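You operate a simulated robot arm through the tools that you are given. There is no shell and no other tool. Be economical: measure what you need, move in short steps, check, and stop when the job is done.

You are at the controls of a simulated two-armed robot. One attempt, no reset.

TASK
Pick up the red warning tag with one hand, pass it to the other hand and put it on the top of the mould bench.

The check looks at the end state, three seconds after you hand in, the way a careful person would. Anything else that was tipped, shoved, dropped, spilled or broken makes it a failure.

THE ROBOT
Two 7-joint arms with three-finger grippers on one trunk, on a base that drives. Base frame: it is fixed to the floor where the robot stands at the start and does not move with it; the origin is under the middle of the robot, x ahead of it, y to its left, z up. Units: mm, degrees, N and s.
The left shoulder is at the start at [51, 154, 978], the right one opposite. With the tool pointing down near the work surface each hand reaches from about 100 to 600 mm from the robot's upright axis, wherever it stands, measured 20 degrees to its own side. Places, roughly: top of the mould bench [-2200, -1000, 900]. Payload 2.69 kg a hand.
The TCP of each hand is the grasp point between the finger pads, 29 mm short of the fingertips. In the tool frame z runs along the fingers and y along their closing line. The gripper opens to 120 mm. The gripper's body begins 78 mm behind the TCP.
Orientation is that of the tool frame in the base frame, as a unit quaternion [w, x, y, z]. With the fingers straight down and closing along the base's y, the tool's x points along the base's -x, its y along +y and its z along -z.

THE INTERFACE
- The arms move only by the tool move_arm. It takes "left_targets", "right_targets" or both (then of equal length, played together; a hand with none holds still); each is a list of rows, each a list of 6 numbers: the shift along the tool's x, y, z in mm, then the turn, a rotation vector about the tool's x, y, z in rad. In form: [[tx, ty, tz, wx, wy, wz], ...]. A call has 1 to 10 rows; each row shifts and turns the commanded pose from where the row before left it, along the tool's axes as they then stand. "left_grip" and "right_grip" are, for a hand that has rows, the opening, from 0 (shut) to 1 (fully open), set as the call begins (left out, the last holds). Each row takes 0.2 s and may step no farther than 50 mm and 8.6 degrees from the row before; otherwise, or with a gripper value out of range, the whole call is refused. Where a pose cannot be reached the arm comes as near as it can. A force on the tool above 40 N (or 10 N above the force at the start of the call, whichever is more), or a blocked arm, ends the call early, and 0.2 s more pass. The fingers move at their own pace and stop on an object; they squeeze with about 38 N. The grip force told is the motor's: it shows also when the fingers shut on nothing. Time passes only in rows, and 0.2 s behind the last, so rows that do not move let the fingers close. It gives the time, the measured TCP pose, the force on the tool (base axes), the opening and the grip force at its end, in the units of the frame above (readings bear some noise), with the torque about the TCP (base axes, N m) and any sound that the robot's microphone picked up.
- Cameras (640 x 400 px; columns grow to the right, rows downward): "scene" is now at [153.4, 43.8, 1125.9]; the picture's right is [0.50, -0.86, 0.00], its down [-0.50, -0.29, -0.81] and it looks along [0.70, 0.41, -0.58] (base axes); focal length 261 px, centre (320, 200). "left" rides on the left gripper at [63, 0, -104] in its tool frame; the picture's right is [0.00, 1.00, 0.00], its down [-0.83, 0.00, -0.56] and it looks along [-0.56, 0.00, 0.83] (tool axes); focal length 275 px, centre (320, 200). "right" rides on the right gripper at [63, 0, -104] in its tool frame; the picture's right is [0.00, 1.00, 0.00], its down [-0.83, 0.00, -0.56] and it looks along [-0.56, 0.00, 0.83] (tool axes); focal length 275 px, centre (320, 200). There is no depth. A picture from a camera that has moved, and an enlarged one, comes with that camera's place and axes in the base frame and with its lens.
- camera(camera): a new picture of that camera. It takes no simulated time.
- lift_body(by): slides the trunk up (or, below 0, down) by that many mm; the arms and the scene camera ride with it, the base frame stays. It gives what a move gives, with no picture.
- drive_base(legs): drives the robot by 1 to 6 legs, each [ahead, left, turn to the left] in mm, mm and degrees, along the robot's own axes; the way and the turn of a leg run together, so that a leg with both is an arc; at most 1500 mm and 180 degrees a leg. The arms and the cameras ride along, it lands a little off, and it stops where it bumps. It gives what a move gives.
- aim_head(pan, tilt): turns the head with the scene camera to pan (to the left, within 80 degrees either way) and tilt (down, from -29 to 69), counted from straight ahead of the robot. It gives what a move gives.
- zoom(camera, box): a new picture of the part [left, top, right, bottom] of that camera's present view, enlarged. It takes no simulated time.
- finish_job(): hands the job in; it is judged then, once.

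Work in short steps. Places have to be worked out from the pictures, the camera data and where the tool is seen: move nearer, look again, correct. Check each grasp and each placing, and mend what went wrong. You have 120 turns and 108 pictures in all, those below and enlarged ones among them. Open the grippers and draw the arms clear of the work before you hand the job in, unless the task says otherwise; then end with one line.

The tools are called as a command line: name --argument value ..., lists and objects as JSON in quotes. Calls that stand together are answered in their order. move_arm: Moves the arms, as the interface text tells. Its arguments: {"type":"object","properties":{"left_targets":{"type":"array","items":{"type":"array","items":{"type":"number"}}},"left_grip":{"type":"number"},"right_targets":{"type":"array","items":{"type":"array","items":{"type":"number"}}},"right_grip":{"type":"number"}},"required":[]} The other tools are called the same way: lift_body (by) slides the trunk up or down; drive_base (legs) drives the base; aim_head (pan, tilt) turns the head that bears the scene camera; camera (camera) takes a picture; zoom (camera, box) takes an enlarged picture of a part of a camera's view; finish_job () hands the job in.

At the start:

```text
t: 0.0
left_position: [356.1, 303.6, 811.9]
left_tool_rot: [0.0, 0.0, 1.0, -0.002]
left_wrist_force: [1.0, 0.2, 0.2]
left_wrist_torque: [-0.01, 0.01, 0.01]
left_opening: 120.0
left_finger_force: 0.0
right_position: [341.1, -27.9, 799.3]
right_tool_rot: [0.001, -0.001, 1.0, 0.0]
right_wrist_force: [0.7, 0.2, -0.5]
right_wrist_torque: [0.0, -0.01, 0.0]
right_opening: 120.1
right_finger_force: 0.1
trunk travel left (down, up): [-349.0, 89.0]
robot x, y, heading: [0.7, -1.9, -0.2]
head pan, tilt: [32.2, 65.1]
```

scene: 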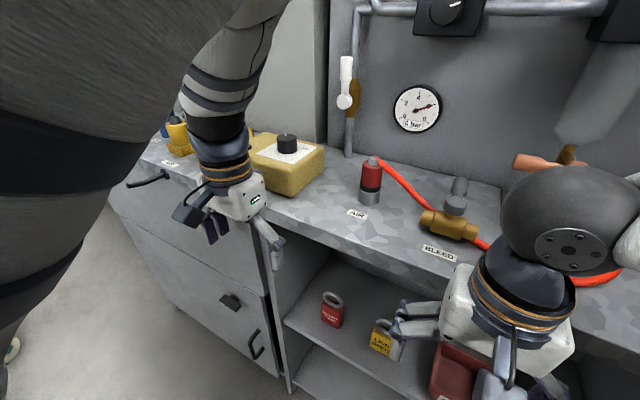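
right: 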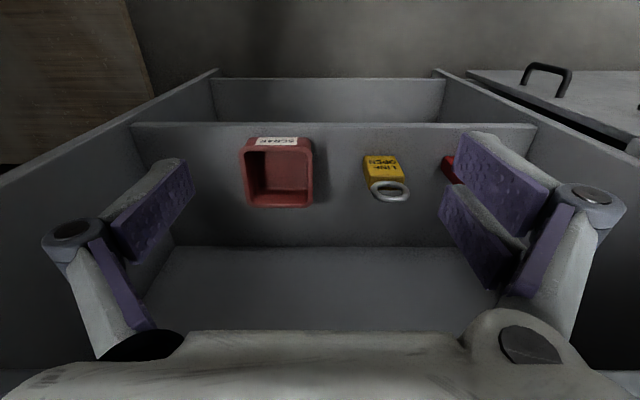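
left: 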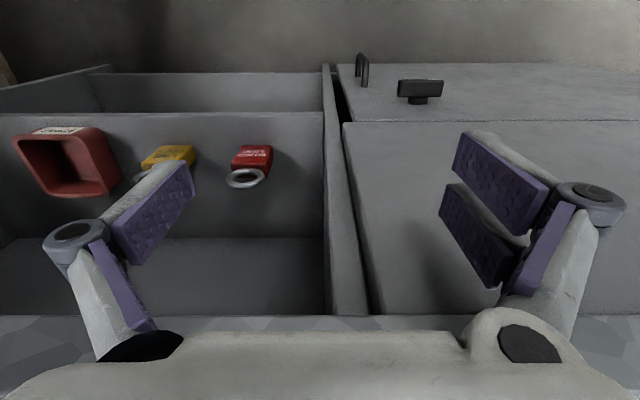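

The scene shows a red tag on the open shelf under the bench top, with a yellow tag and a scrap tray next to it. I'll enlarge that area to measure it.

zoom --camera "scene" --box '[260, 240, 460, 400]'

zoom --camera "left" --box '[120, 100, 360, 250]'

```text
2.50 times, centred on (360, 320) of scene
camera zoom: at [153.4, 43.8, 1125.9], right [0.5, -0.86, 0.0], down [-0.5, -0.29, -0.81], along [0.7, 0.41, -0.58], focal length 652 px, centre (220, -100)
```

zoom: 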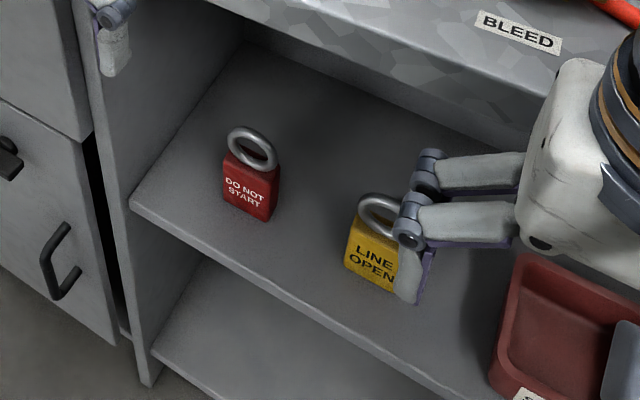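

```text
2.67 times, centred on (240, 175) of left
camera zoom: at [292.1, 304.6, 915.7], right [0.0, 1.0, 0.0], down [0.83, 0.0, 0.56], along [0.56, 0.0, -0.83], focal length 734 px, centre (533, 267)
```

zoom: 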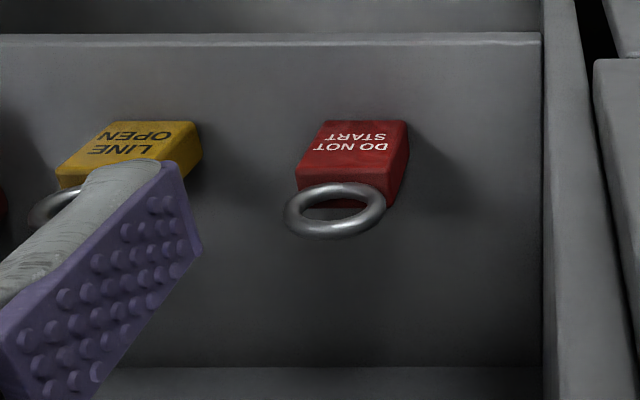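

Triangulating puts the tag standing on the shelf (z≈485), with the body at about (475–500, 202, 485–556) and the ring centre at z≈583. The bench front edge is near x≈390–420. I'll back the base off to get room for tilting the hand, then lower the trunk.

drive_base --legs '[[-150, 0, 0]]'

lift_body --by -220

aim_head --pan 15 --tilt 35

camera --camera "scene"

camera --camera "left"

```text
t: 1.4
left_position: [205.6, 304.5, 812.6]
left_tool_rot: [0.0, 0.0, 1.0, -0.002]
left_wrist_force: [-0.1, -0.1, -0.8]
left_wrist_torque: [-0.01, -0.01, 0.02]
left_opening: 119.8
left_finger_force: 0.1
right_position: [192.0, -26.9, 797.6]
right_tool_rot: [0.002, 0.0, 1.0, 0.0]
right_wrist_force: [-0.4, -0.3, 0.6]
right_wrist_torque: [0.03, 0.0, 0.01]
right_opening: 119.8
right_finger_force: 0.0
trunk travel left (down, up): [-349.0, 89.0]
robot x, y, heading: [-147.5, -1.7, 0.1]
head pan, tilt: [32.2, 65.1]
```

```text
t: 3.7
left_position: [194.3, 302.5, 514.5]
left_tool_rot: [-0.139, -0.001, 0.99, -0.002]
left_wrist_force: [0.1, 0.8, -0.4]
left_wrist_torque: [-0.02, -0.01, -0.04]
left_opening: 120.1
left_finger_force: 0.1
right_position: [193.7, -25.2, 577.9]
right_tool_rot: [0.003, 0.0, 1.0, 0.0]
right_wrist_force: [-0.2, -0.1, -0.5]
right_wrist_torque: [-0.03, -0.03, 0.02]
right_opening: 119.9
right_finger_force: 0.0
trunk travel left (down, up): [-129.0, 309.0]
robot x, y, heading: [-147.7, -0.4, 0.4]
head pan, tilt: [32.2, 65.1]
```

```text
t: 4.7
left_position: [194.1, 306.0, 514.2]
left_tool_rot: [-0.137, -0.002, 0.991, -0.003]
left_wrist_force: [-0.2, -0.2, -0.7]
left_wrist_torque: [-0.03, -0.02, 0.01]
left_opening: 119.9
left_finger_force: 0.1
right_position: [192.9, -26.1, 577.3]
right_tool_rot: [0.002, 0.0, 1.0, 0.0]
right_wrist_force: [-0.5, 0.3, 0.7]
right_wrist_torque: [0.01, 0.01, -0.04]
right_opening: 120.0
right_finger_force: 0.1
trunk travel left (down, up): [-129.0, 309.0]
robot x, y, heading: [-149.3, 0.3, -0.0]
head pan, tilt: [15.0, 35.0]
```

```text
102 pictures are left
camera scene: at [79.7, 22.5, 894.6], right [0.26, -0.97, 0.0], down [-0.55, -0.15, -0.82], along [0.79, 0.21, -0.57], focal length 261 px, centre (320, 200)
```

scene: 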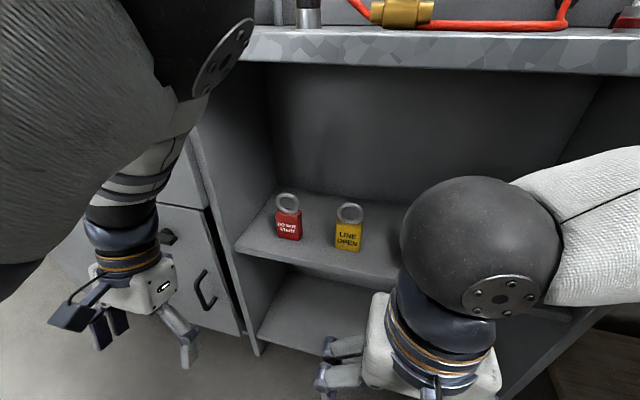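

```text
101 pictures are left
camera left: at [161.8, 305.1, 630.4], right [0.0, 1.0, 0.0], down [0.95, 0.0, 0.31], along [0.31, 0.0, -0.95], focal length 275 px, centre (320, 200)
```

left: 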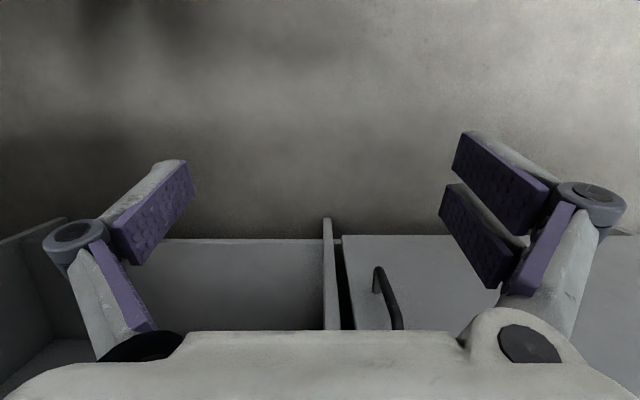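

The new view confirms the tag at about (477, 202), with the divider at y≈298 and the yellow tag at y≈66. The left hand came out of the lift tilted and low, so I'll make a tiny move to see how its commanded pose stands.

move_arm --left_targets '[[0, -5, 0, 0, 0, 0]]'

```text
t: 5.0
left_position: [195.6, 301.6, 511.1]
left_tool_rot: [-0.138, -0.002, 0.99, -0.002]
left_wrist_force: [-0.4, 0.2, 0.5]
left_wrist_torque: [0.02, 0.0, -0.04]
left_opening: 120.0
left_finger_force: 0.1
left hand out of reach, approached as far as the arm can: row 1
right_position: [192.9, -26.6, 577.1]
right_tool_rot: [0.001, 0.001, 1.0, 0.0]
right_wrist_force: [0.2, 0.2, 0.8]
right_wrist_torque: [0.01, -0.01, 0.02]
right_opening: 120.0
right_finger_force: 0.0
trunk travel left (down, up): [-129.0, 309.0]
robot x, y, heading: [-147.3, -0.5, 0.1]
head pan, tilt: [15.0, 35.0]
```

The pose is at the arm's limit, so I'll move forward while pitching the fingers forward, which should bring it back inside its range.

move_arm --left_targets '[[-20, -5, -5, 0, -0.14, 0], [-20, -5, -5, 0, -0.14, 0], [-20, -5, 0, 0, -0.14, 0]]'

```text
t: 5.8
left_position: [261.1, 302.7, 495.9]
left_tool_rot: [0.072, -0.003, 0.997, -0.002]
left_wrist_force: [0.0, -0.4, 0.0]
left_wrist_torque: [-0.02, -0.05, -0.02]
left_opening: 120.2
left_finger_force: 0.1
left hand out of reach, approached as far as the arm can: row 1, 2, 3
right_position: [193.2, -25.7, 577.0]
right_tool_rot: [0.0, 0.0, 1.0, 0.0]
right_wrist_force: [0.2, 0.0, -0.2]
right_wrist_torque: [-0.01, 0.03, -0.01]
right_opening: 119.9
right_finger_force: 0.1
trunk travel left (down, up): [-129.0, 309.0]
robot x, y, heading: [-149.6, -2.9, 0.0]
head pan, tilt: [15.0, 35.0]
```

It is following now but still out of range and low. I'll move up, inward and forward while continuing to pitch.

move_arm --left_targets '[[-17, -15, -18, 0, -0.1, 0], [-19, -15, -16, 0, -0.1, 0], [-21, -15, -14, 0, -0.1, 0], [-22, -15, -12, 0, -0.1, 0]]'

```text
t: 6.8
left_position: [333.7, 299.6, 520.2]
left_tool_rot: [0.269, -0.002, 0.963, -0.002]
left_wrist_force: [-0.4, -0.3, -0.4]
left_wrist_torque: [0.03, 0.01, 0.0]
left_opening: 119.9
left_finger_force: 0.1
left hand out of reach, approached as far as the arm can: row 1, 2, 3, 4
right_position: [193.6, -26.9, 577.8]
right_tool_rot: [0.001, 0.0, 1.0, 0.0]
right_wrist_force: [-0.5, 0.4, 0.1]
right_wrist_torque: [0.0, 0.0, -0.02]
right_opening: 120.0
right_finger_force: 0.1
trunk travel left (down, up): [-129.0, 309.0]
robot x, y, heading: [-150.1, -2.2, -0.2]
head pan, tilt: [15.0, 35.0]
```

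Pitch and forward motion follow, but y is stuck at about 300. I'll look before going further, since the hand is near the drawers.

camera --camera "scene"

camera --camera "left"

```text
100 pictures are left
camera scene: at [79.7, 22.5, 894.7], right [0.26, -0.97, 0.0], down [-0.55, -0.15, -0.82], along [0.79, 0.21, -0.57], focal length 261 px, centre (320, 200)
```

scene: 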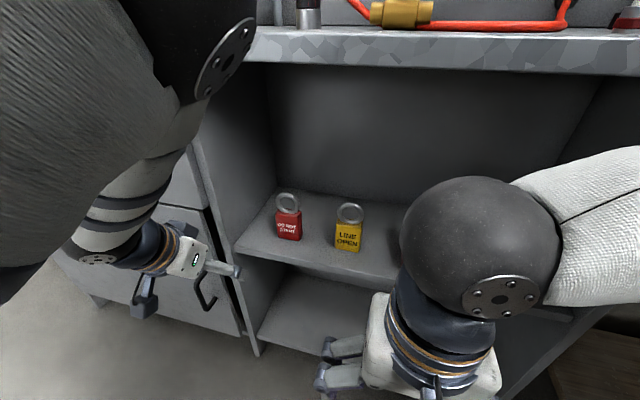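

```text
99 pictures are left
camera left: at [225.7, 299.2, 575.9], right [0.0, 1.0, 0.0], down [0.42, 0.0, 0.91], along [0.91, 0.0, -0.42], focal length 275 px, centre (320, 200)
```

left: 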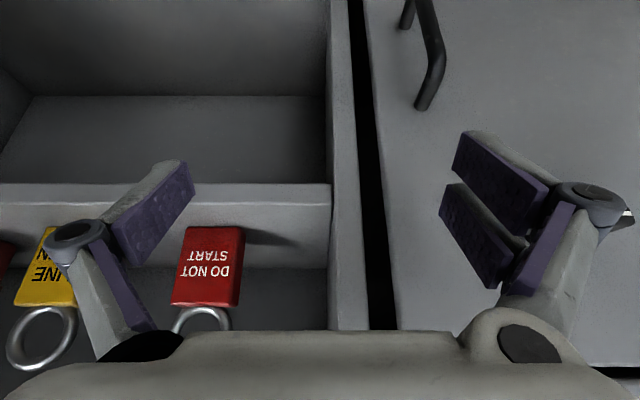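

Only the wrist seems to move while the upper arm stays put. I'll test pure translations: retract along the tool axis, then sideways.

move_arm --left_targets '[[0, 0, -30, 0, 0, 0], [0, 0, -30, 0, 0, 0]]'

move_arm --left_targets '[[0, -20, 0, 0, 0, 0], [0, -20, 0, 0, 0, 0]]'

```text
t: 7.5
left_position: [306.2, 326.9, 543.9]
left_tool_rot: [0.269, -0.003, 0.963, -0.002]
left_wrist_force: [-0.8, -0.1, 0.0]
left_wrist_torque: [0.04, 0.01, -0.02]
left_opening: 120.1
left_finger_force: 0.1
left hand out of reach, approached as far as the arm can: row 1, 2
right_position: [194.4, -26.3, 577.1]
right_tool_rot: [0.002, 0.0, 1.0, 0.001]
right_wrist_force: [-0.7, -0.2, -1.5]
right_wrist_torque: [-0.01, -0.01, 0.01]
right_opening: 120.0
right_finger_force: 0.0
trunk travel left (down, up): [-129.0, 309.0]
robot x, y, heading: [-150.6, -2.3, 0.1]
head pan, tilt: [15.0, 35.0]
```

```text
t: 8.1
left_position: [308.2, 307.9, 525.0]
left_tool_rot: [0.268, -0.002, 0.963, -0.002]
left_wrist_force: [0.4, -0.5, -0.3]
left_wrist_torque: [-0.01, -0.02, 0.02]
left_opening: 120.0
left_finger_force: 0.0
left hand out of reach, approached as far as the arm can: row 1, 2
right_position: [192.7, -26.7, 577.1]
right_tool_rot: [0.001, 0.0, 1.0, 0.001]
right_wrist_force: [0.4, -0.8, 0.8]
right_wrist_torque: [0.01, 0.01, 0.03]
right_opening: 120.0
right_finger_force: 0.0
trunk travel left (down, up): [-129.0, 309.0]
robot x, y, heading: [-148.0, 0.9, -0.1]
head pan, tilt: [15.0, 35.0]
```

The hand slides around a minimum-distance sphere: the elbow can't fold further at this range. I'll back the base another 100 mm so the reach is longer, then swing the hand forward and inward while pitching.

drive_base --legs '[[-100, 0, 0]]'

move_arm --left_targets '[[-29.5, -21, 13.1, 0, -0.101, 0], [-28, -21, 16, 0, -0.101, 0], [-26.2, -21, 18.8, 0, -0.101, 0], [-24.2, -21, 21.3, 0, -0.101, 0], [-21.9, -21, 23.7, 0, -0.101, 0]]'

```text
t: 9.2
left_position: [209.1, 307.7, 524.5]
left_tool_rot: [0.269, -0.002, 0.963, -0.003]
left_wrist_force: [0.0, 0.3, 0.3]
left_wrist_torque: [-0.05, 0.01, -0.01]
left_opening: 120.0
left_finger_force: 0.2
right_position: [94.2, -26.7, 577.4]
right_tool_rot: [0.001, 0.001, 1.0, 0.0]
right_wrist_force: [0.5, 0.1, 0.0]
right_wrist_torque: [-0.01, 0.01, 0.01]
right_opening: 120.0
right_finger_force: 0.1
trunk travel left (down, up): [-129.0, 309.0]
robot x, y, heading: [-252.4, 0.2, -0.1]
head pan, tilt: [15.0, 35.0]
```

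```text
t: 10.4
left_position: [381.5, 235.8, 557.7]
left_tool_rot: [0.495, 0.002, 0.869, -0.009]
left_wrist_force: [-0.1, 0.7, -0.6]
left_wrist_torque: [0.03, 0.01, 0.01]
left_opening: 120.1
left_finger_force: 0.0
left hand out of reach, approached as far as the arm can: row 1, 2, 5
right_position: [95.1, -27.5, 577.0]
right_tool_rot: [0.0, 0.0, 1.0, 0.0]
right_wrist_force: [-0.3, -0.2, 0.9]
right_wrist_torque: [-0.02, 0.03, 0.04]
right_opening: 120.0
right_finger_force: 0.0
trunk travel left (down, up): [-129.0, 309.0]
robot x, y, heading: [-247.2, -0.2, -0.1]
head pan, tilt: [15.0, 35.0]
```

Pitch is now right (about 30° below level), at (381, 236, 558). I'll close the fingers to about 80 mm and shift inward to y≈202.

move_arm --left_targets '[[0, -17, 0, 0, 0, 0], [0, -17, 0, 0, 0, 0]]' --left_grip 0.7

camera --camera "left"

```text
t: 11.0
left_position: [391.3, 228.1, 571.6]
left_tool_rot: [0.499, -0.001, 0.867, -0.004]
left_wrist_force: [-0.6, 0.7, 0.4]
left_wrist_torque: [0.01, -0.01, 0.01]
left_opening: 83.8
left_finger_force: 0.1
left hand out of reach, approached as far as the arm can: row 1, 2
right_position: [92.5, -26.8, 576.5]
right_tool_rot: [0.001, 0.001, 1.0, 0.001]
right_wrist_force: [-0.3, 0.0, 0.6]
right_wrist_torque: [0.01, 0.02, -0.02]
right_opening: 120.0
right_finger_force: 0.0
trunk travel left (down, up): [-129.0, 309.0]
robot x, y, heading: [-247.7, 1.1, 0.0]
head pan, tilt: [15.0, 35.0]
```

```text
98 pictures are left
camera left: at [269.1, 230.2, 570.2], right [0.01, 1.0, 0.0], down [-0.06, 0.0, 1.0], along [1.0, -0.01, 0.06], focal length 275 px, centre (320, 200)
```

left: 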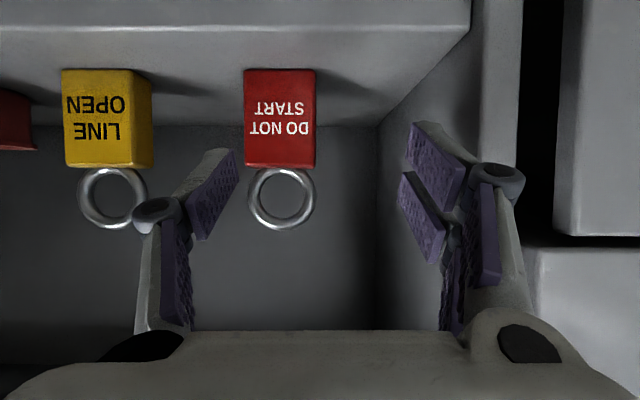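

Tag centre is at y≈201 by this view. The arm resists going further inward, so I'll use the base, driving 27 mm to the right, and then lower the hand.

drive_base --legs '[[0, -27, 0]]'

move_arm --left_targets '[[17, 0, 10, 0, 0, 0], [17, 0, 10, 0, 0, 0]]'

camera --camera "left"

```text
t: 11.9
left_position: [390.7, 202.4, 572.5]
left_tool_rot: [0.498, -0.001, 0.867, -0.004]
left_wrist_force: [-0.2, 0.5, 0.1]
left_wrist_torque: [-0.02, 0.0, 0.04]
left_opening: 84.2
left_finger_force: 0.1
right_position: [93.0, -53.6, 577.6]
right_tool_rot: [0.0, 0.001, 1.0, 0.0]
right_wrist_force: [-0.9, 0.1, -1.0]
right_wrist_torque: [-0.02, 0.03, 0.02]
right_opening: 119.9
right_finger_force: 0.0
trunk travel left (down, up): [-129.0, 309.0]
robot x, y, heading: [-250.2, -27.9, 0.2]
head pan, tilt: [15.0, 35.0]
```

```text
t: 12.5
left_position: [397.0, 214.6, 542.8]
left_tool_rot: [0.497, 0.001, 0.868, -0.007]
left_wrist_force: [0.5, -0.9, 0.4]
left_wrist_torque: [-0.01, 0.0, 0.01]
left_opening: 83.9
left_finger_force: 0.1
left hand out of reach, approached as far as the arm can: row 1, 2
right_position: [93.7, -53.5, 577.2]
right_tool_rot: [0.001, 0.0, 1.0, 0.0]
right_wrist_force: [0.5, -0.9, 0.1]
right_wrist_torque: [0.03, 0.02, 0.0]
right_opening: 120.0
right_finger_force: 0.0
trunk travel left (down, up): [-129.0, 309.0]
robot x, y, heading: [-249.7, -26.9, 0.2]
head pan, tilt: [15.0, 35.0]
```

```text
97 pictures are left
camera left: at [275.0, 216.5, 541.0], right [0.01, 1.0, -0.01], down [-0.06, 0.01, 1.0], along [1.0, -0.01, 0.06], focal length 275 px, centre (320, 200)
```

left: 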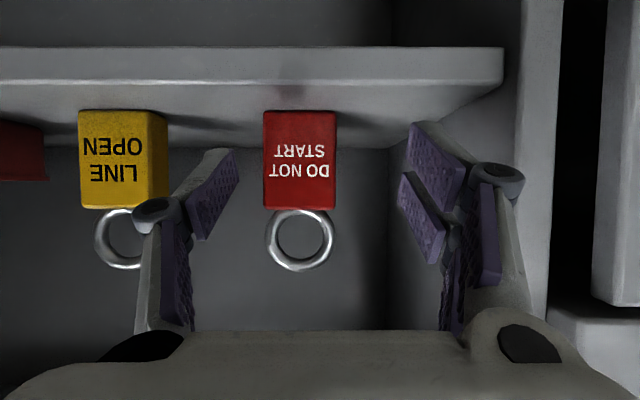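

Now at (397, 215, 543), which is a usable height on the body (485–556). I'll drive the base right 13 mm and ahead 55 mm, then check alignment.

drive_base --legs '[[0, -13, 0], [55, 0, 0]]'

camera --camera "left"

camera --camera "scene"

```text
t: 13.8
left_position: [451.7, 201.9, 543.0]
left_tool_rot: [0.496, -0.001, 0.869, -0.006]
left_wrist_force: [-0.1, -0.2, 0.1]
left_wrist_torque: [0.0, -0.01, 0.03]
left_opening: 84.0
left_finger_force: 0.0
right_position: [148.6, -67.0, 577.6]
right_tool_rot: [0.001, 0.001, 1.0, -0.001]
right_wrist_force: [-0.2, -0.5, 0.6]
right_wrist_torque: [-0.01, -0.03, 0.03]
right_opening: 120.0
right_finger_force: 0.0
trunk travel left (down, up): [-129.0, 309.0]
robot x, y, heading: [-197.5, -42.3, 0.1]
head pan, tilt: [15.0, 35.0]
```

```text
96 pictures are left
camera left: at [329.5, 203.6, 540.8], right [0.01, 1.0, -0.01], down [-0.06, 0.01, 1.0], along [1.0, -0.01, 0.06], focal length 275 px, centre (320, 200)
```

left: 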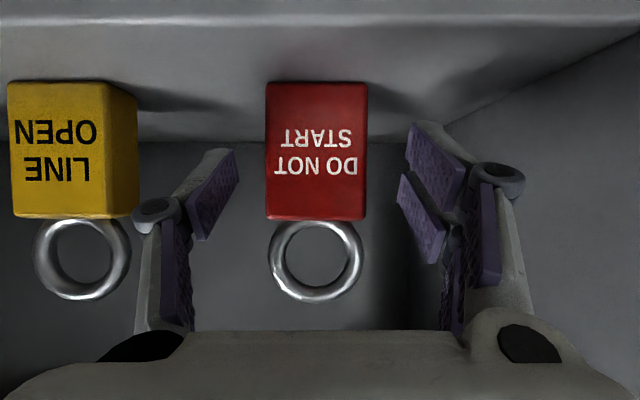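

```text
95 pictures are left
camera scene: at [34.6, -17.4, 894.7], right [0.26, -0.97, 0.0], down [-0.55, -0.15, -0.82], along [0.79, 0.21, -0.57], focal length 261 px, centre (320, 200)
```

scene: 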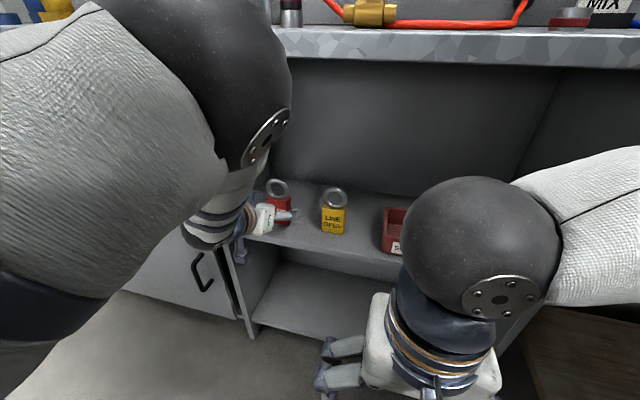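

The tag is centred between the fingers. I'll drive the last 33 mm and then close.

drive_base --legs '[[33, 0, 0]]'

camera --camera "left"

```text
t: 14.7
left_position: [485.2, 201.0, 543.1]
left_tool_rot: [0.496, 0.001, 0.868, -0.008]
left_wrist_force: [-0.1, -0.1, 0.3]
left_wrist_torque: [-0.05, 0.01, 0.03]
left_opening: 84.2
left_finger_force: 0.1
right_position: [181.4, -66.8, 578.4]
right_tool_rot: [0.001, 0.001, 1.0, -0.001]
right_wrist_force: [-0.4, 0.1, 0.1]
right_wrist_torque: [0.01, 0.02, -0.01]
right_opening: 119.7
right_finger_force: 0.1
trunk travel left (down, up): [-129.0, 309.0]
robot x, y, heading: [-163.1, -40.0, -0.0]
head pan, tilt: [15.0, 35.0]
```

```text
94 pictures are left
camera left: at [362.8, 203.5, 540.8], right [0.01, 1.0, -0.01], down [-0.06, 0.01, 1.0], along [1.0, -0.01, 0.06], focal length 275 px, centre (320, 200)
```

left: 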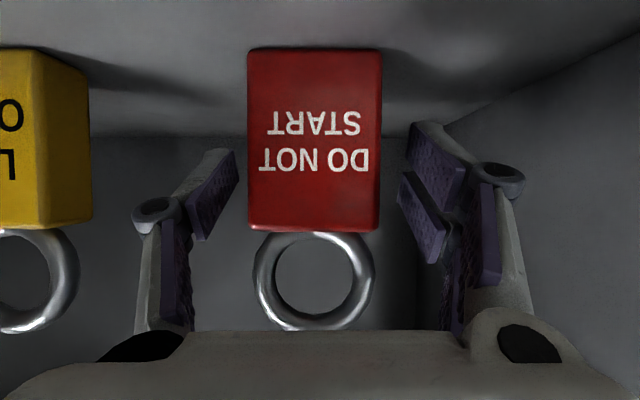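

The body is between the pads. Closing the left gripper in place.

move_arm --left_targets '[[0, 0, 0, 0, 0, 0], [0, 0, 0, 0, 0, 0], [0, 0, 0, 0, 0, 0]]' --left_grip 0

camera --camera "left"

```text
t: 15.5
left_position: [484.4, 202.7, 542.9]
left_tool_rot: [0.496, 0.0, 0.868, -0.006]
left_wrist_force: [0.2, 0.8, 6.4]
left_wrist_torque: [0.19, 0.11, 0.06]
left_opening: 50.3
left_finger_force: 37.9
right_position: [181.9, -67.4, 579.4]
right_tool_rot: [0.0, 0.0, 1.0, -0.001]
right_wrist_force: [0.6, 0.1, 0.7]
right_wrist_torque: [0.01, 0.01, 0.01]
right_opening: 119.9
right_finger_force: 0.1
trunk travel left (down, up): [-129.0, 309.0]
robot x, y, heading: [-161.3, -40.7, -0.1]
head pan, tilt: [15.0, 35.0]
```

```text
93 pictures are left
camera left: at [362.9, 203.7, 541.4], right [0.01, 1.0, -0.01], down [-0.06, 0.01, 1.0], along [1.0, -0.01, 0.06], focal length 275 px, centre (320, 200)
```

left: 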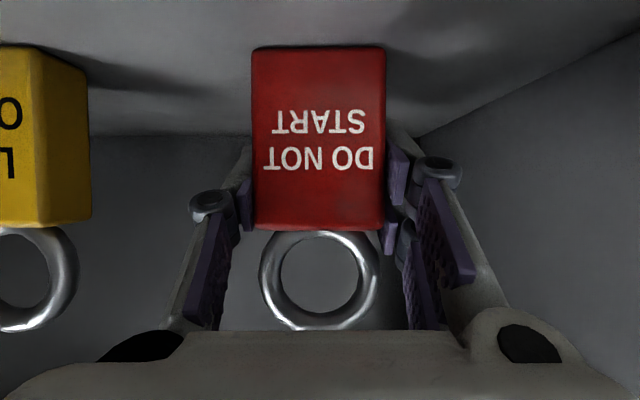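

Held firmly at 50 mm. I'll lift a little with the trunk and then check.

lift_body --by 20

camera --camera "left"

```text
t: 16.2
left_position: [485.6, 202.5, 562.3]
left_tool_rot: [0.495, 0.001, 0.869, -0.009]
left_wrist_force: [-1.1, -1.0, -1.1]
left_wrist_torque: [0.01, 0.04, -0.02]
left_opening: 50.3
left_finger_force: 38.5
right_position: [181.0, -65.1, 598.0]
right_tool_rot: [0.002, 0.0, 1.0, -0.002]
right_wrist_force: [0.2, -0.2, -1.0]
right_wrist_torque: [0.01, -0.01, -0.02]
right_opening: 120.2
right_finger_force: 0.1
trunk travel left (down, up): [-149.0, 289.0]
robot x, y, heading: [-159.4, -42.5, 0.0]
head pan, tilt: [15.0, 35.0]
```

```text
92 pictures are left
camera left: at [362.3, 204.6, 560.8], right [0.01, 1.0, -0.01], down [-0.06, 0.01, 1.0], along [1.0, -0.01, 0.06], focal length 275 px, centre (320, 200)
```

left: 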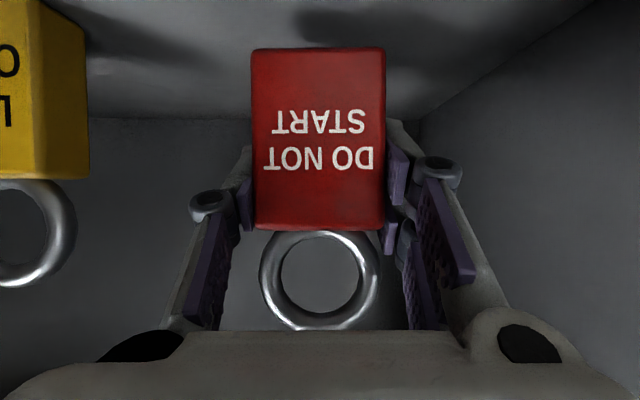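

The tag is off the shelf. I'll back the base 250 mm out into free space.

drive_base --legs '[[-250, 0, 0]]'

aim_head --pan -80 --tilt 20

camera --camera "scene"

```text
t: 18.0
left_position: [235.2, 201.8, 563.6]
left_tool_rot: [0.496, 0.002, 0.868, -0.009]
left_wrist_force: [0.1, -0.2, -1.5]
left_wrist_torque: [0.02, 0.02, 0.02]
left_opening: 50.0
left_finger_force: 37.7
right_position: [-69.3, -65.6, 598.8]
right_tool_rot: [0.002, 0.001, 1.0, -0.002]
right_wrist_force: [0.4, 0.5, 0.6]
right_wrist_torque: [-0.03, 0.03, -0.01]
right_opening: 119.9
right_finger_force: 0.0
trunk travel left (down, up): [-149.0, 289.0]
robot x, y, heading: [-410.8, -42.9, -0.2]
head pan, tilt: [15.0, 35.0]
```

```text
t: 19.7
left_position: [235.4, 203.0, 562.3]
left_tool_rot: [0.497, 0.001, 0.868, -0.008]
left_wrist_force: [0.1, -0.6, -1.1]
left_wrist_torque: [-0.03, 0.03, 0.01]
left_opening: 50.1
left_finger_force: 38.1
right_position: [-69.4, -65.2, 597.9]
right_tool_rot: [0.001, 0.001, 1.0, -0.002]
right_wrist_force: [0.9, 0.0, 0.2]
right_wrist_torque: [0.04, -0.01, 0.01]
right_opening: 119.7
right_finger_force: 0.2
trunk travel left (down, up): [-149.0, 289.0]
robot x, y, heading: [-411.1, -36.8, -0.4]
head pan, tilt: [-80.0, 20.0]
```

```text
91 pictures are left
camera scene: at [-259.4, -129.8, 942.2], right [-0.98, -0.17, 0.0], down [-0.06, 0.33, -0.94], along [0.16, -0.93, -0.34], focal length 261 px, centre (320, 200)
```

scene: 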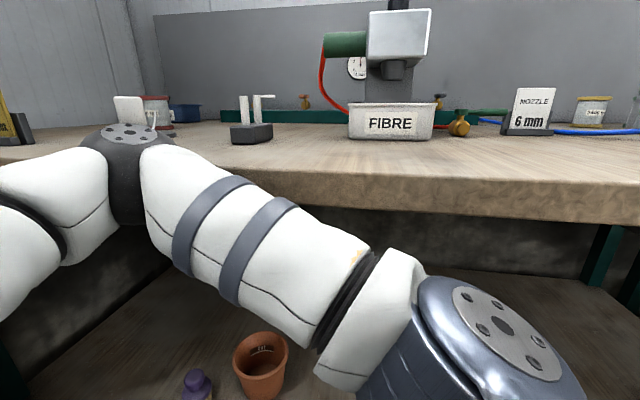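

There is another bench on the right, close by. I'll look to the left and ahead as well before doing the handover.

aim_head --pan 80 --tilt 20

camera --camera "scene"

aim_head --pan 10 --tilt 40

camera --camera "scene"

```text
t: 22.1
left_position: [234.6, 202.6, 562.1]
left_tool_rot: [0.496, 0.002, 0.869, -0.009]
left_wrist_force: [0.0, -1.4, -1.0]
left_wrist_torque: [0.0, -0.02, -0.02]
left_opening: 50.2
left_finger_force: 38.0
right_position: [-68.6, -64.9, 596.8]
right_tool_rot: [0.001, 0.001, 1.0, -0.001]
right_wrist_force: [0.7, 0.0, 0.7]
right_wrist_torque: [0.02, 0.01, -0.02]
right_opening: 120.1
right_finger_force: 0.1
trunk travel left (down, up): [-149.0, 289.0]
robot x, y, heading: [-409.2, -38.1, -0.3]
head pan, tilt: [80.0, 20.0]
```

```text
90 pictures are left
camera scene: at [-259.1, 53.6, 941.7], right [0.98, -0.18, 0.0], down [-0.06, -0.34, -0.94], along [0.17, 0.92, -0.34], focal length 261 px, centre (320, 200)
```

scene: 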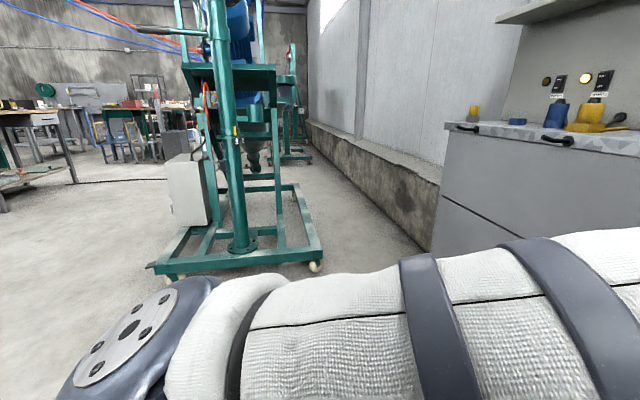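

```text
t: 23.6
left_position: [235.5, 203.3, 562.8]
left_tool_rot: [0.496, 0.001, 0.868, -0.008]
left_wrist_force: [1.0, 0.0, -1.0]
left_wrist_torque: [-0.01, 0.01, 0.05]
left_opening: 50.2
left_finger_force: 37.4
right_position: [-69.1, -66.8, 596.0]
right_tool_rot: [0.001, 0.001, 1.0, -0.002]
right_wrist_force: [0.6, 0.5, 0.3]
right_wrist_torque: [0.0, 0.0, -0.01]
right_opening: 120.1
right_finger_force: 0.0
trunk travel left (down, up): [-149.0, 289.0]
robot x, y, heading: [-410.1, -37.0, -0.1]
head pan, tilt: [10.0, 40.0]
```

```text
89 pictures are left
camera scene: at [-191.6, -23.4, 910.5], right [0.17, -0.98, 0.0], down [-0.63, -0.11, -0.77], along [0.76, 0.13, -0.64], focal length 261 px, centre (320, 200)
```

scene: 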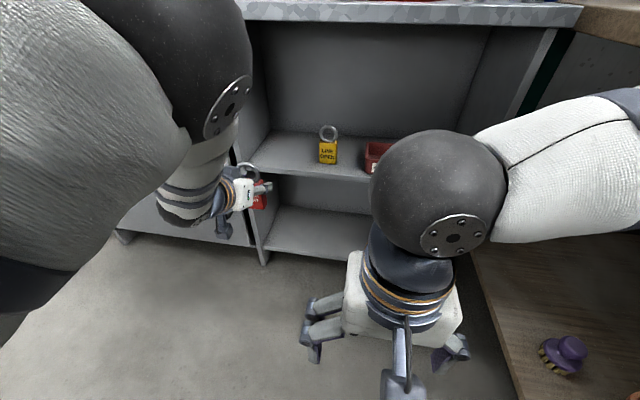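

The left side is clear for over a metre. I'll drive 300 mm left, away from the right bench. Then I'll begin yawing the left hand inward so the tag faces the right hand.

drive_base --legs '[[0, 300, 0]]'

move_arm --left_targets '[[6.5, -20, -11.3, 0.121, 0, 0.07], [5, -21.6, -8.7, 0.121, 0, 0.07], [3.5, -22.8, -6.2, 0.121, 0, 0.07], [2, -23.5, -3.4, 0.121, 0, 0.07]]'

```text
t: 26.4
left_position: [235.4, 492.8, 562.7]
left_tool_rot: [0.496, 0.002, 0.869, -0.007]
left_wrist_force: [1.1, 0.5, -1.8]
left_wrist_torque: [-0.01, -0.01, 0.0]
left_opening: 50.3
left_finger_force: 38.4
right_position: [-67.7, 224.7, 597.7]
right_tool_rot: [0.002, 0.002, 1.0, 0.0]
right_wrist_force: [0.0, 0.3, -1.1]
right_wrist_torque: [-0.01, -0.02, -0.02]
right_opening: 120.2
right_finger_force: 0.0
trunk travel left (down, up): [-149.0, 289.0]
robot x, y, heading: [-410.6, 252.7, -0.1]
head pan, tilt: [10.0, 40.0]
```

```text
t: 27.4
left_position: [181.8, 413.9, 563.1]
left_tool_rot: [0.476, 0.242, 0.832, -0.148]
left_wrist_force: [0.3, -0.5, -1.3]
left_wrist_torque: [-0.03, -0.02, 0.06]
left_opening: 50.4
left_finger_force: 37.4
right_position: [-67.1, 225.0, 598.2]
right_tool_rot: [0.002, 0.002, 1.0, 0.0]
right_wrist_force: [-0.3, -0.5, 0.1]
right_wrist_torque: [0.0, 0.0, -0.01]
right_opening: 119.8
right_finger_force: 0.1
trunk travel left (down, up): [-149.0, 289.0]
robot x, y, heading: [-412.4, 253.7, -0.3]
head pan, tilt: [10.0, 40.0]
```

All rows were reached: yaw is 32° with the tag at (182, 414). I'll continue to about 88° yaw and bring the tag to the robot's midline.

move_arm --left_targets '[[0.2, -22, -0.3, 0.121, 0, 0.07], [-1.4, -22, 2.4, 0.121, 0, 0.07], [-2.9, -21.4, 5, 0.121, 0, 0.07], [-4.4, -20.3, 7.5, 0.121, 0, 0.07], [-5.7, -19, 9.9, 0.121, 0, 0.07], [-7, -17.2, 12.1, 0.121, 0, 0.07], [-8.1, -15, 14, 0.121, 0, 0.07]]'

camera --camera "scene"

```text
t: 29.0
left_position: [96.3, 285.0, 567.5]
left_tool_rot: [0.357, 0.603, 0.618, -0.356]
left_wrist_force: [-0.2, -0.1, -0.3]
left_wrist_torque: [-0.01, -0.02, 0.0]
left_opening: 50.2
left_finger_force: 37.6
right_position: [-68.2, 224.5, 597.3]
right_tool_rot: [0.002, 0.002, 1.0, -0.001]
right_wrist_force: [-0.6, 0.2, -0.1]
right_wrist_torque: [0.02, 0.0, 0.03]
right_opening: 119.7
right_finger_force: 0.1
trunk travel left (down, up): [-149.0, 289.0]
robot x, y, heading: [-408.1, 253.4, -0.2]
head pan, tilt: [10.0, 40.0]
```

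```text
88 pictures are left
camera scene: at [-190.5, 266.0, 910.4], right [0.17, -0.99, 0.0], down [-0.63, -0.11, -0.77], along [0.75, 0.13, -0.64], focal length 261 px, centre (320, 200)
```

scene: 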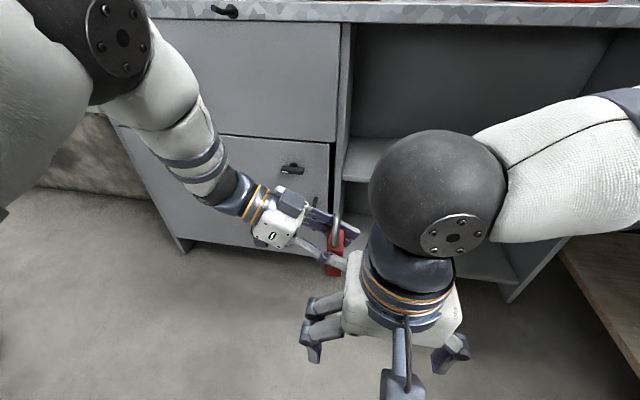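

The handover pose is good: tag at about (96, 285), body z 510–580, ring top near 632, facing along y. I'll raise the right hand, half-close it and bring it over the tag.

move_arm --right_targets '[[0, 0, -40, 0, 0, 0], [0, 0, -40, 0, 0, 0], [0, 0, -40, 0, 0, 0], [-35, 15, 0, 0, 0, 0], [-35, 15, 0, 0, 0, 0]]' --right_grip 0.5

camera --camera "right"

```text
t: 30.2
left_position: [97.9, 284.5, 566.5]
left_tool_rot: [0.357, 0.603, 0.619, -0.355]
left_wrist_force: [0.8, 0.4, -0.8]
left_wrist_torque: [0.0, 0.0, 0.0]
left_opening: 50.4
left_finger_force: 37.7
right_position: [4.4, 254.6, 717.4]
right_tool_rot: [0.001, 0.002, 1.0, -0.001]
right_wrist_force: [0.0, 0.2, 0.1]
right_wrist_torque: [0.01, 0.01, -0.01]
right_opening: 60.1
right_finger_force: 0.0
trunk travel left (down, up): [-149.0, 289.0]
robot x, y, heading: [-405.6, 255.4, -0.2]
head pan, tilt: [10.0, 40.0]
```

```text
87 pictures are left
camera right: at [-59.0, 254.0, 821.5], right [0.0, 1.0, 0.0], down [0.83, 0.0, 0.56], along [0.56, 0.0, -0.83], focal length 275 px, centre (320, 200)
```

right: 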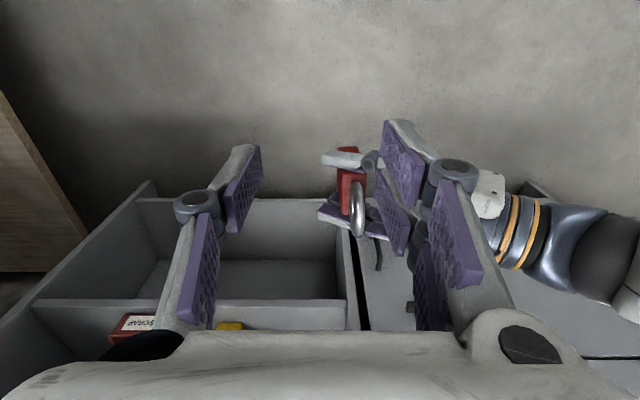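

The ring centre works out to about (95, 289), z≈607. Moving the right hand above it.

move_arm --right_targets '[[-46, 17, 0, 0, 0, 0], [-46, 17, 0, 0, 0, 0]]'

camera --camera "right"

camera --camera "left"

```text
t: 30.8
left_position: [98.2, 284.4, 566.4]
left_tool_rot: [0.358, 0.601, 0.619, -0.355]
left_wrist_force: [0.6, -0.3, -0.6]
left_wrist_torque: [0.04, -0.01, -0.03]
left_opening: 50.3
left_finger_force: 38.4
right_position: [96.5, 287.4, 718.0]
right_tool_rot: [0.001, 0.0, 1.0, -0.001]
right_wrist_force: [-0.1, -0.3, 0.3]
right_wrist_torque: [0.0, 0.04, 0.02]
right_opening: 59.8
right_finger_force: 0.0
trunk travel left (down, up): [-149.0, 289.0]
robot x, y, heading: [-408.1, 248.0, -0.3]
head pan, tilt: [10.0, 40.0]
```

```text
86 pictures are left
camera right: at [32.9, 286.6, 821.9], right [0.0, 1.0, 0.0], down [0.83, 0.0, 0.56], along [0.56, 0.0, -0.83], focal length 275 px, centre (320, 200)
```

right: 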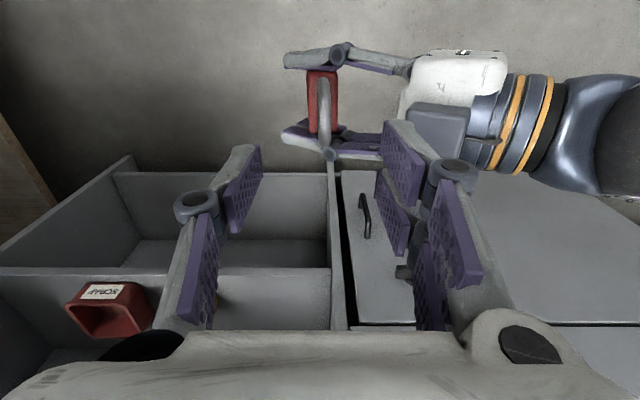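

```text
85 pictures are left
camera left: at [94.3, 406.8, 562.8], right [1.0, 0.02, -0.01], down [0.0, 0.08, 1.0], along [0.02, -1.0, 0.08], focal length 275 px, centre (320, 200)
```

left: 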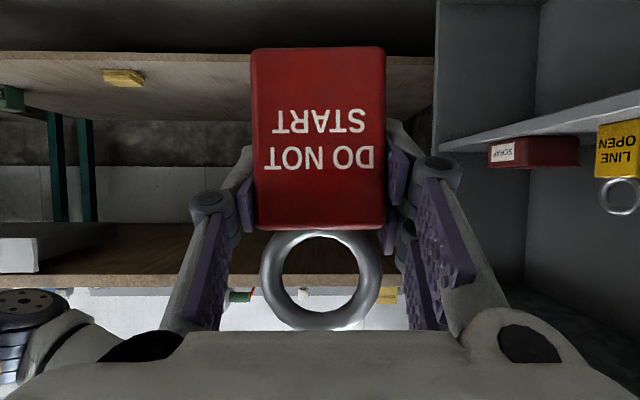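

The tag centre is y≈289, with body top z≈584 and ring top ≈629. I'll descend partway and check that the ring goes between the right fingers.

move_arm --right_targets '[[0, 2, 30, 0, 0, 0], [0, 0, 30, 0, 0, 0], [0, 0, 20, 0, 0, 0]]'

camera --camera "right"

camera --camera "left"

```text
t: 31.6
left_position: [96.9, 284.8, 567.2]
left_tool_rot: [0.357, 0.603, 0.619, -0.356]
left_wrist_force: [-0.4, -0.1, -1.1]
left_wrist_torque: [0.0, 0.0, 0.03]
left_opening: 50.2
left_finger_force: 37.8
right_position: [94.3, 289.8, 639.2]
right_tool_rot: [0.002, 0.002, 1.0, -0.001]
right_wrist_force: [0.8, 0.2, -1.0]
right_wrist_torque: [0.01, 0.01, -0.02]
right_opening: 59.8
right_finger_force: 0.0
trunk travel left (down, up): [-149.0, 289.0]
robot x, y, heading: [-409.2, 249.4, -0.5]
head pan, tilt: [10.0, 40.0]
```

```text
84 pictures are left
camera right: at [31.4, 288.5, 742.7], right [0.0, 1.0, 0.0], down [0.83, 0.0, 0.56], along [0.56, 0.0, -0.83], focal length 275 px, centre (320, 200)
```

right: 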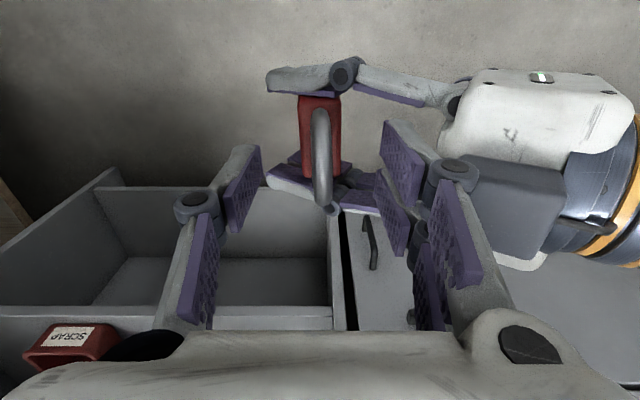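

```text
83 pictures are left
camera left: at [94.3, 406.7, 562.8], right [1.0, 0.02, -0.01], down [0.0, 0.08, 1.0], along [0.02, -1.0, 0.08], focal length 275 px, centre (320, 200)
```

left: 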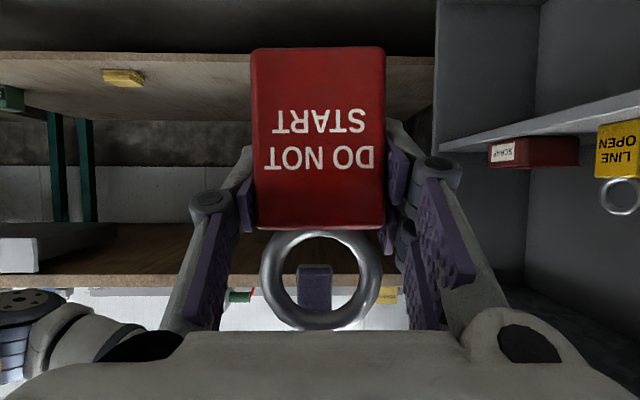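

The ring is between the right fingers and the tag is about 24 mm thick. To keep the right knuckle clear of the left palm, I'll narrow the opening to about 42 mm and descend 25 mm more, then look.

move_arm --right_targets '[[0, 0, 0, 0, 0, 0], [0, 0, 12, 0, 0, 0], [0, 0, 13, 0, 0, 0]]' --right_grip 0.35

camera --camera "right"

zoom --camera "scene" --box '[220, 100, 460, 250]'

```text
t: 32.4
left_position: [97.1, 285.3, 567.7]
left_tool_rot: [0.357, 0.603, 0.619, -0.355]
left_wrist_force: [0.7, -0.1, -0.3]
left_wrist_torque: [0.04, 0.0, -0.01]
left_opening: 50.1
left_finger_force: 37.7
right_position: [95.3, 289.6, 614.4]
right_tool_rot: [0.002, 0.003, 1.0, 0.0]
right_wrist_force: [-0.3, 0.5, -0.9]
right_wrist_torque: [-0.02, 0.01, 0.01]
right_opening: 42.2
right_finger_force: 0.0
trunk travel left (down, up): [-149.0, 289.0]
robot x, y, heading: [-414.5, 252.7, -0.4]
head pan, tilt: [10.0, 40.0]
```

```text
82 pictures are left
camera right: at [30.9, 289.5, 717.8], right [0.0, 1.0, 0.0], down [0.83, 0.0, 0.56], along [0.56, 0.0, -0.83], focal length 275 px, centre (320, 200)
```

right: 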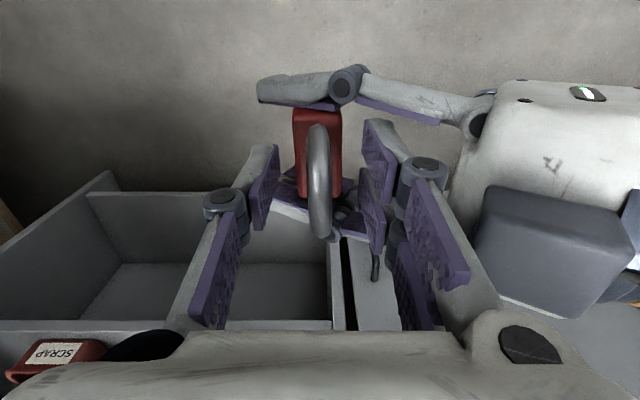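

```text
2.67 times, centred on (340, 175) of scene
camera zoom: at [-190.5, 266.0, 910.4], right [0.17, -0.99, 0.0], down [-0.63, -0.11, -0.77], along [0.75, 0.13, -0.64], focal length 695 px, centre (267, 267)
```

zoom: 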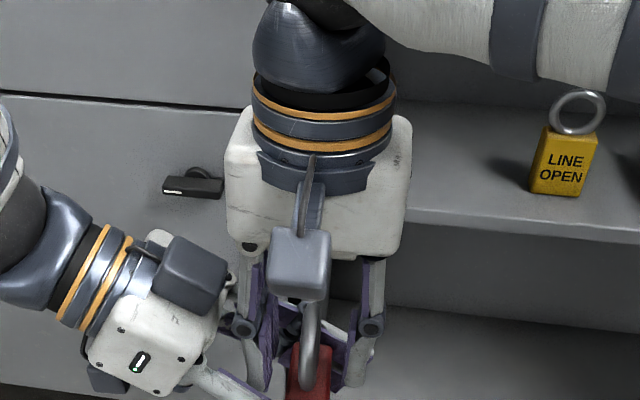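

The ring sits centred between the right pads. A dark box on top of the left wrist is close under the right palm, so going lower risks a collision. I'll grip the ring itself instead (TCP≈617, tips just above the body), closing flat across its thickness.

move_arm --right_targets '[[0, 0, -3, 0, 0, 0], [0, 0, 0, 0, 0, 0], [0, 0, 0, 0, 0, 0], [0, 0, 0, 0, 0, 0]]' --right_grip 0

camera --camera "right"

camera --camera "left"

```text
t: 33.4
left_position: [97.3, 284.1, 567.7]
left_tool_rot: [0.358, 0.602, 0.618, -0.356]
left_wrist_force: [-6.0, -0.4, 15.0]
left_wrist_torque: [0.06, -0.13, -0.82]
left_opening: 50.1
left_finger_force: 37.3
right_position: [94.5, 289.9, 617.0]
right_tool_rot: [0.003, 0.002, 1.0, -0.001]
right_wrist_force: [6.0, 0.9, -14.5]
right_wrist_torque: [0.06, -0.1, 0.88]
right_opening: 8.5
right_finger_force: 36.2
trunk travel left (down, up): [-149.0, 289.0]
robot x, y, heading: [-414.6, 252.8, -0.2]
head pan, tilt: [10.0, 40.0]
```

```text
80 pictures are left
camera right: at [30.9, 289.1, 720.0], right [0.0, 1.0, 0.0], down [0.83, 0.0, 0.56], along [0.56, 0.0, -0.83], focal length 275 px, centre (320, 200)
```

right: 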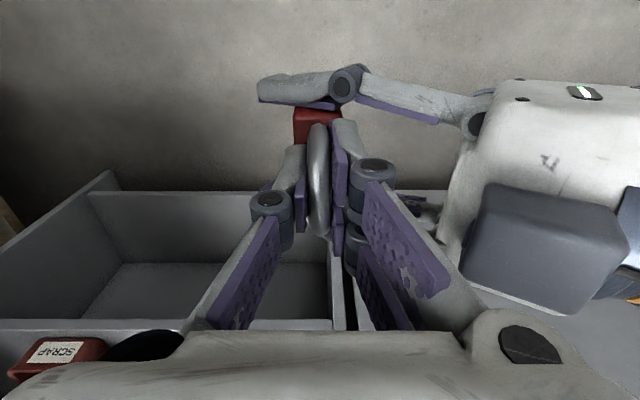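

```text
79 pictures are left
camera left: at [94.3, 406.3, 563.3], right [1.0, 0.02, 0.0], down [0.0, 0.08, 1.0], along [0.02, -1.0, 0.08], focal length 275 px, centre (320, 200)
```

left: 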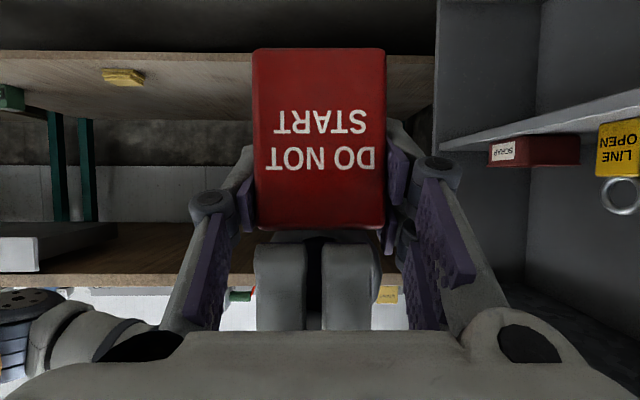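

The right hand holds the ring (8.5 mm, 36 N). Now I open the left hand.

move_arm --left_targets '[[0, 0, 0, 0, 0, 0], [0, 0, 0, 0, 0, 0]]' --left_grip 0.75

camera --camera "left"

```text
t: 34.0
left_position: [97.3, 283.6, 566.9]
left_tool_rot: [0.358, 0.602, 0.62, -0.355]
left_wrist_force: [-0.4, -0.1, -0.2]
left_wrist_torque: [0.0, -0.01, 0.01]
left_opening: 89.9
left_finger_force: 0.2
right_position: [94.1, 290.7, 617.0]
right_tool_rot: [0.002, 0.002, 1.0, 0.0]
right_wrist_force: [0.8, -0.3, -1.6]
right_wrist_torque: [-0.01, 0.01, -0.02]
right_opening: 8.2
right_finger_force: 35.8
trunk travel left (down, up): [-149.0, 289.0]
robot x, y, heading: [-410.4, 253.8, -0.3]
head pan, tilt: [10.0, 40.0]
```

```text
78 pictures are left
camera left: at [94.2, 406.9, 562.7], right [1.0, 0.02, -0.01], down [0.0, 0.07, 1.0], along [0.02, -1.0, 0.07], focal length 275 px, centre (320, 200)
```

left: 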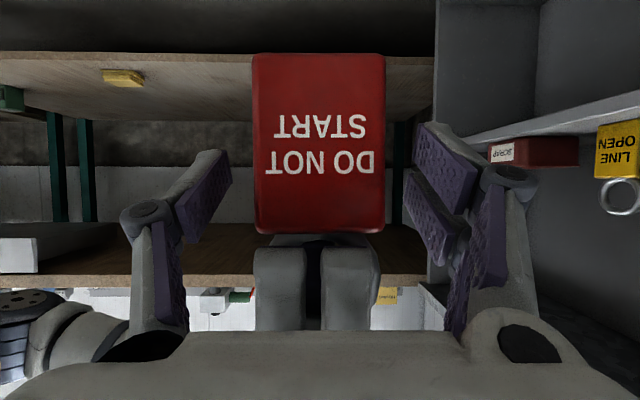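

The right hand alone holds the tag, hanging straight. I retract the left hand horizontally to the left.

move_arm --left_targets '[[15, 0, -26, 0, 0, 0], [15, 0, -26, 0, 0, 0], [15, 0, -26, 0, 0, 0], [15, 0, -26, 0, 0, 0], [15, 0, -26, 0, 0, 0]]'

camera --camera "scene"

```text
t: 35.2
left_position: [94.3, 432.5, 563.9]
left_tool_rot: [0.358, 0.602, 0.62, -0.354]
left_wrist_force: [-0.1, 0.8, 0.8]
left_wrist_torque: [-0.03, 0.03, 0.01]
left_opening: 90.0
left_finger_force: 0.0
right_position: [94.3, 289.9, 617.3]
right_tool_rot: [0.002, 0.001, 1.0, 0.0]
right_wrist_force: [-0.7, 0.1, -0.3]
right_wrist_torque: [0.0, 0.01, -0.01]
right_opening: 8.0
right_finger_force: 36.1
trunk travel left (down, up): [-149.0, 289.0]
robot x, y, heading: [-408.3, 253.5, 0.2]
head pan, tilt: [10.0, 40.0]
```

```text
77 pictures are left
camera scene: at [-190.5, 266.0, 910.5], right [0.17, -0.99, 0.0], down [-0.63, -0.11, -0.77], along [0.75, 0.13, -0.64], focal length 261 px, centre (320, 200)
```

scene: 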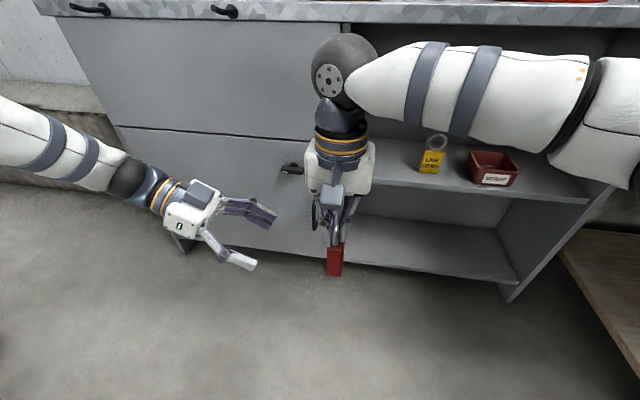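

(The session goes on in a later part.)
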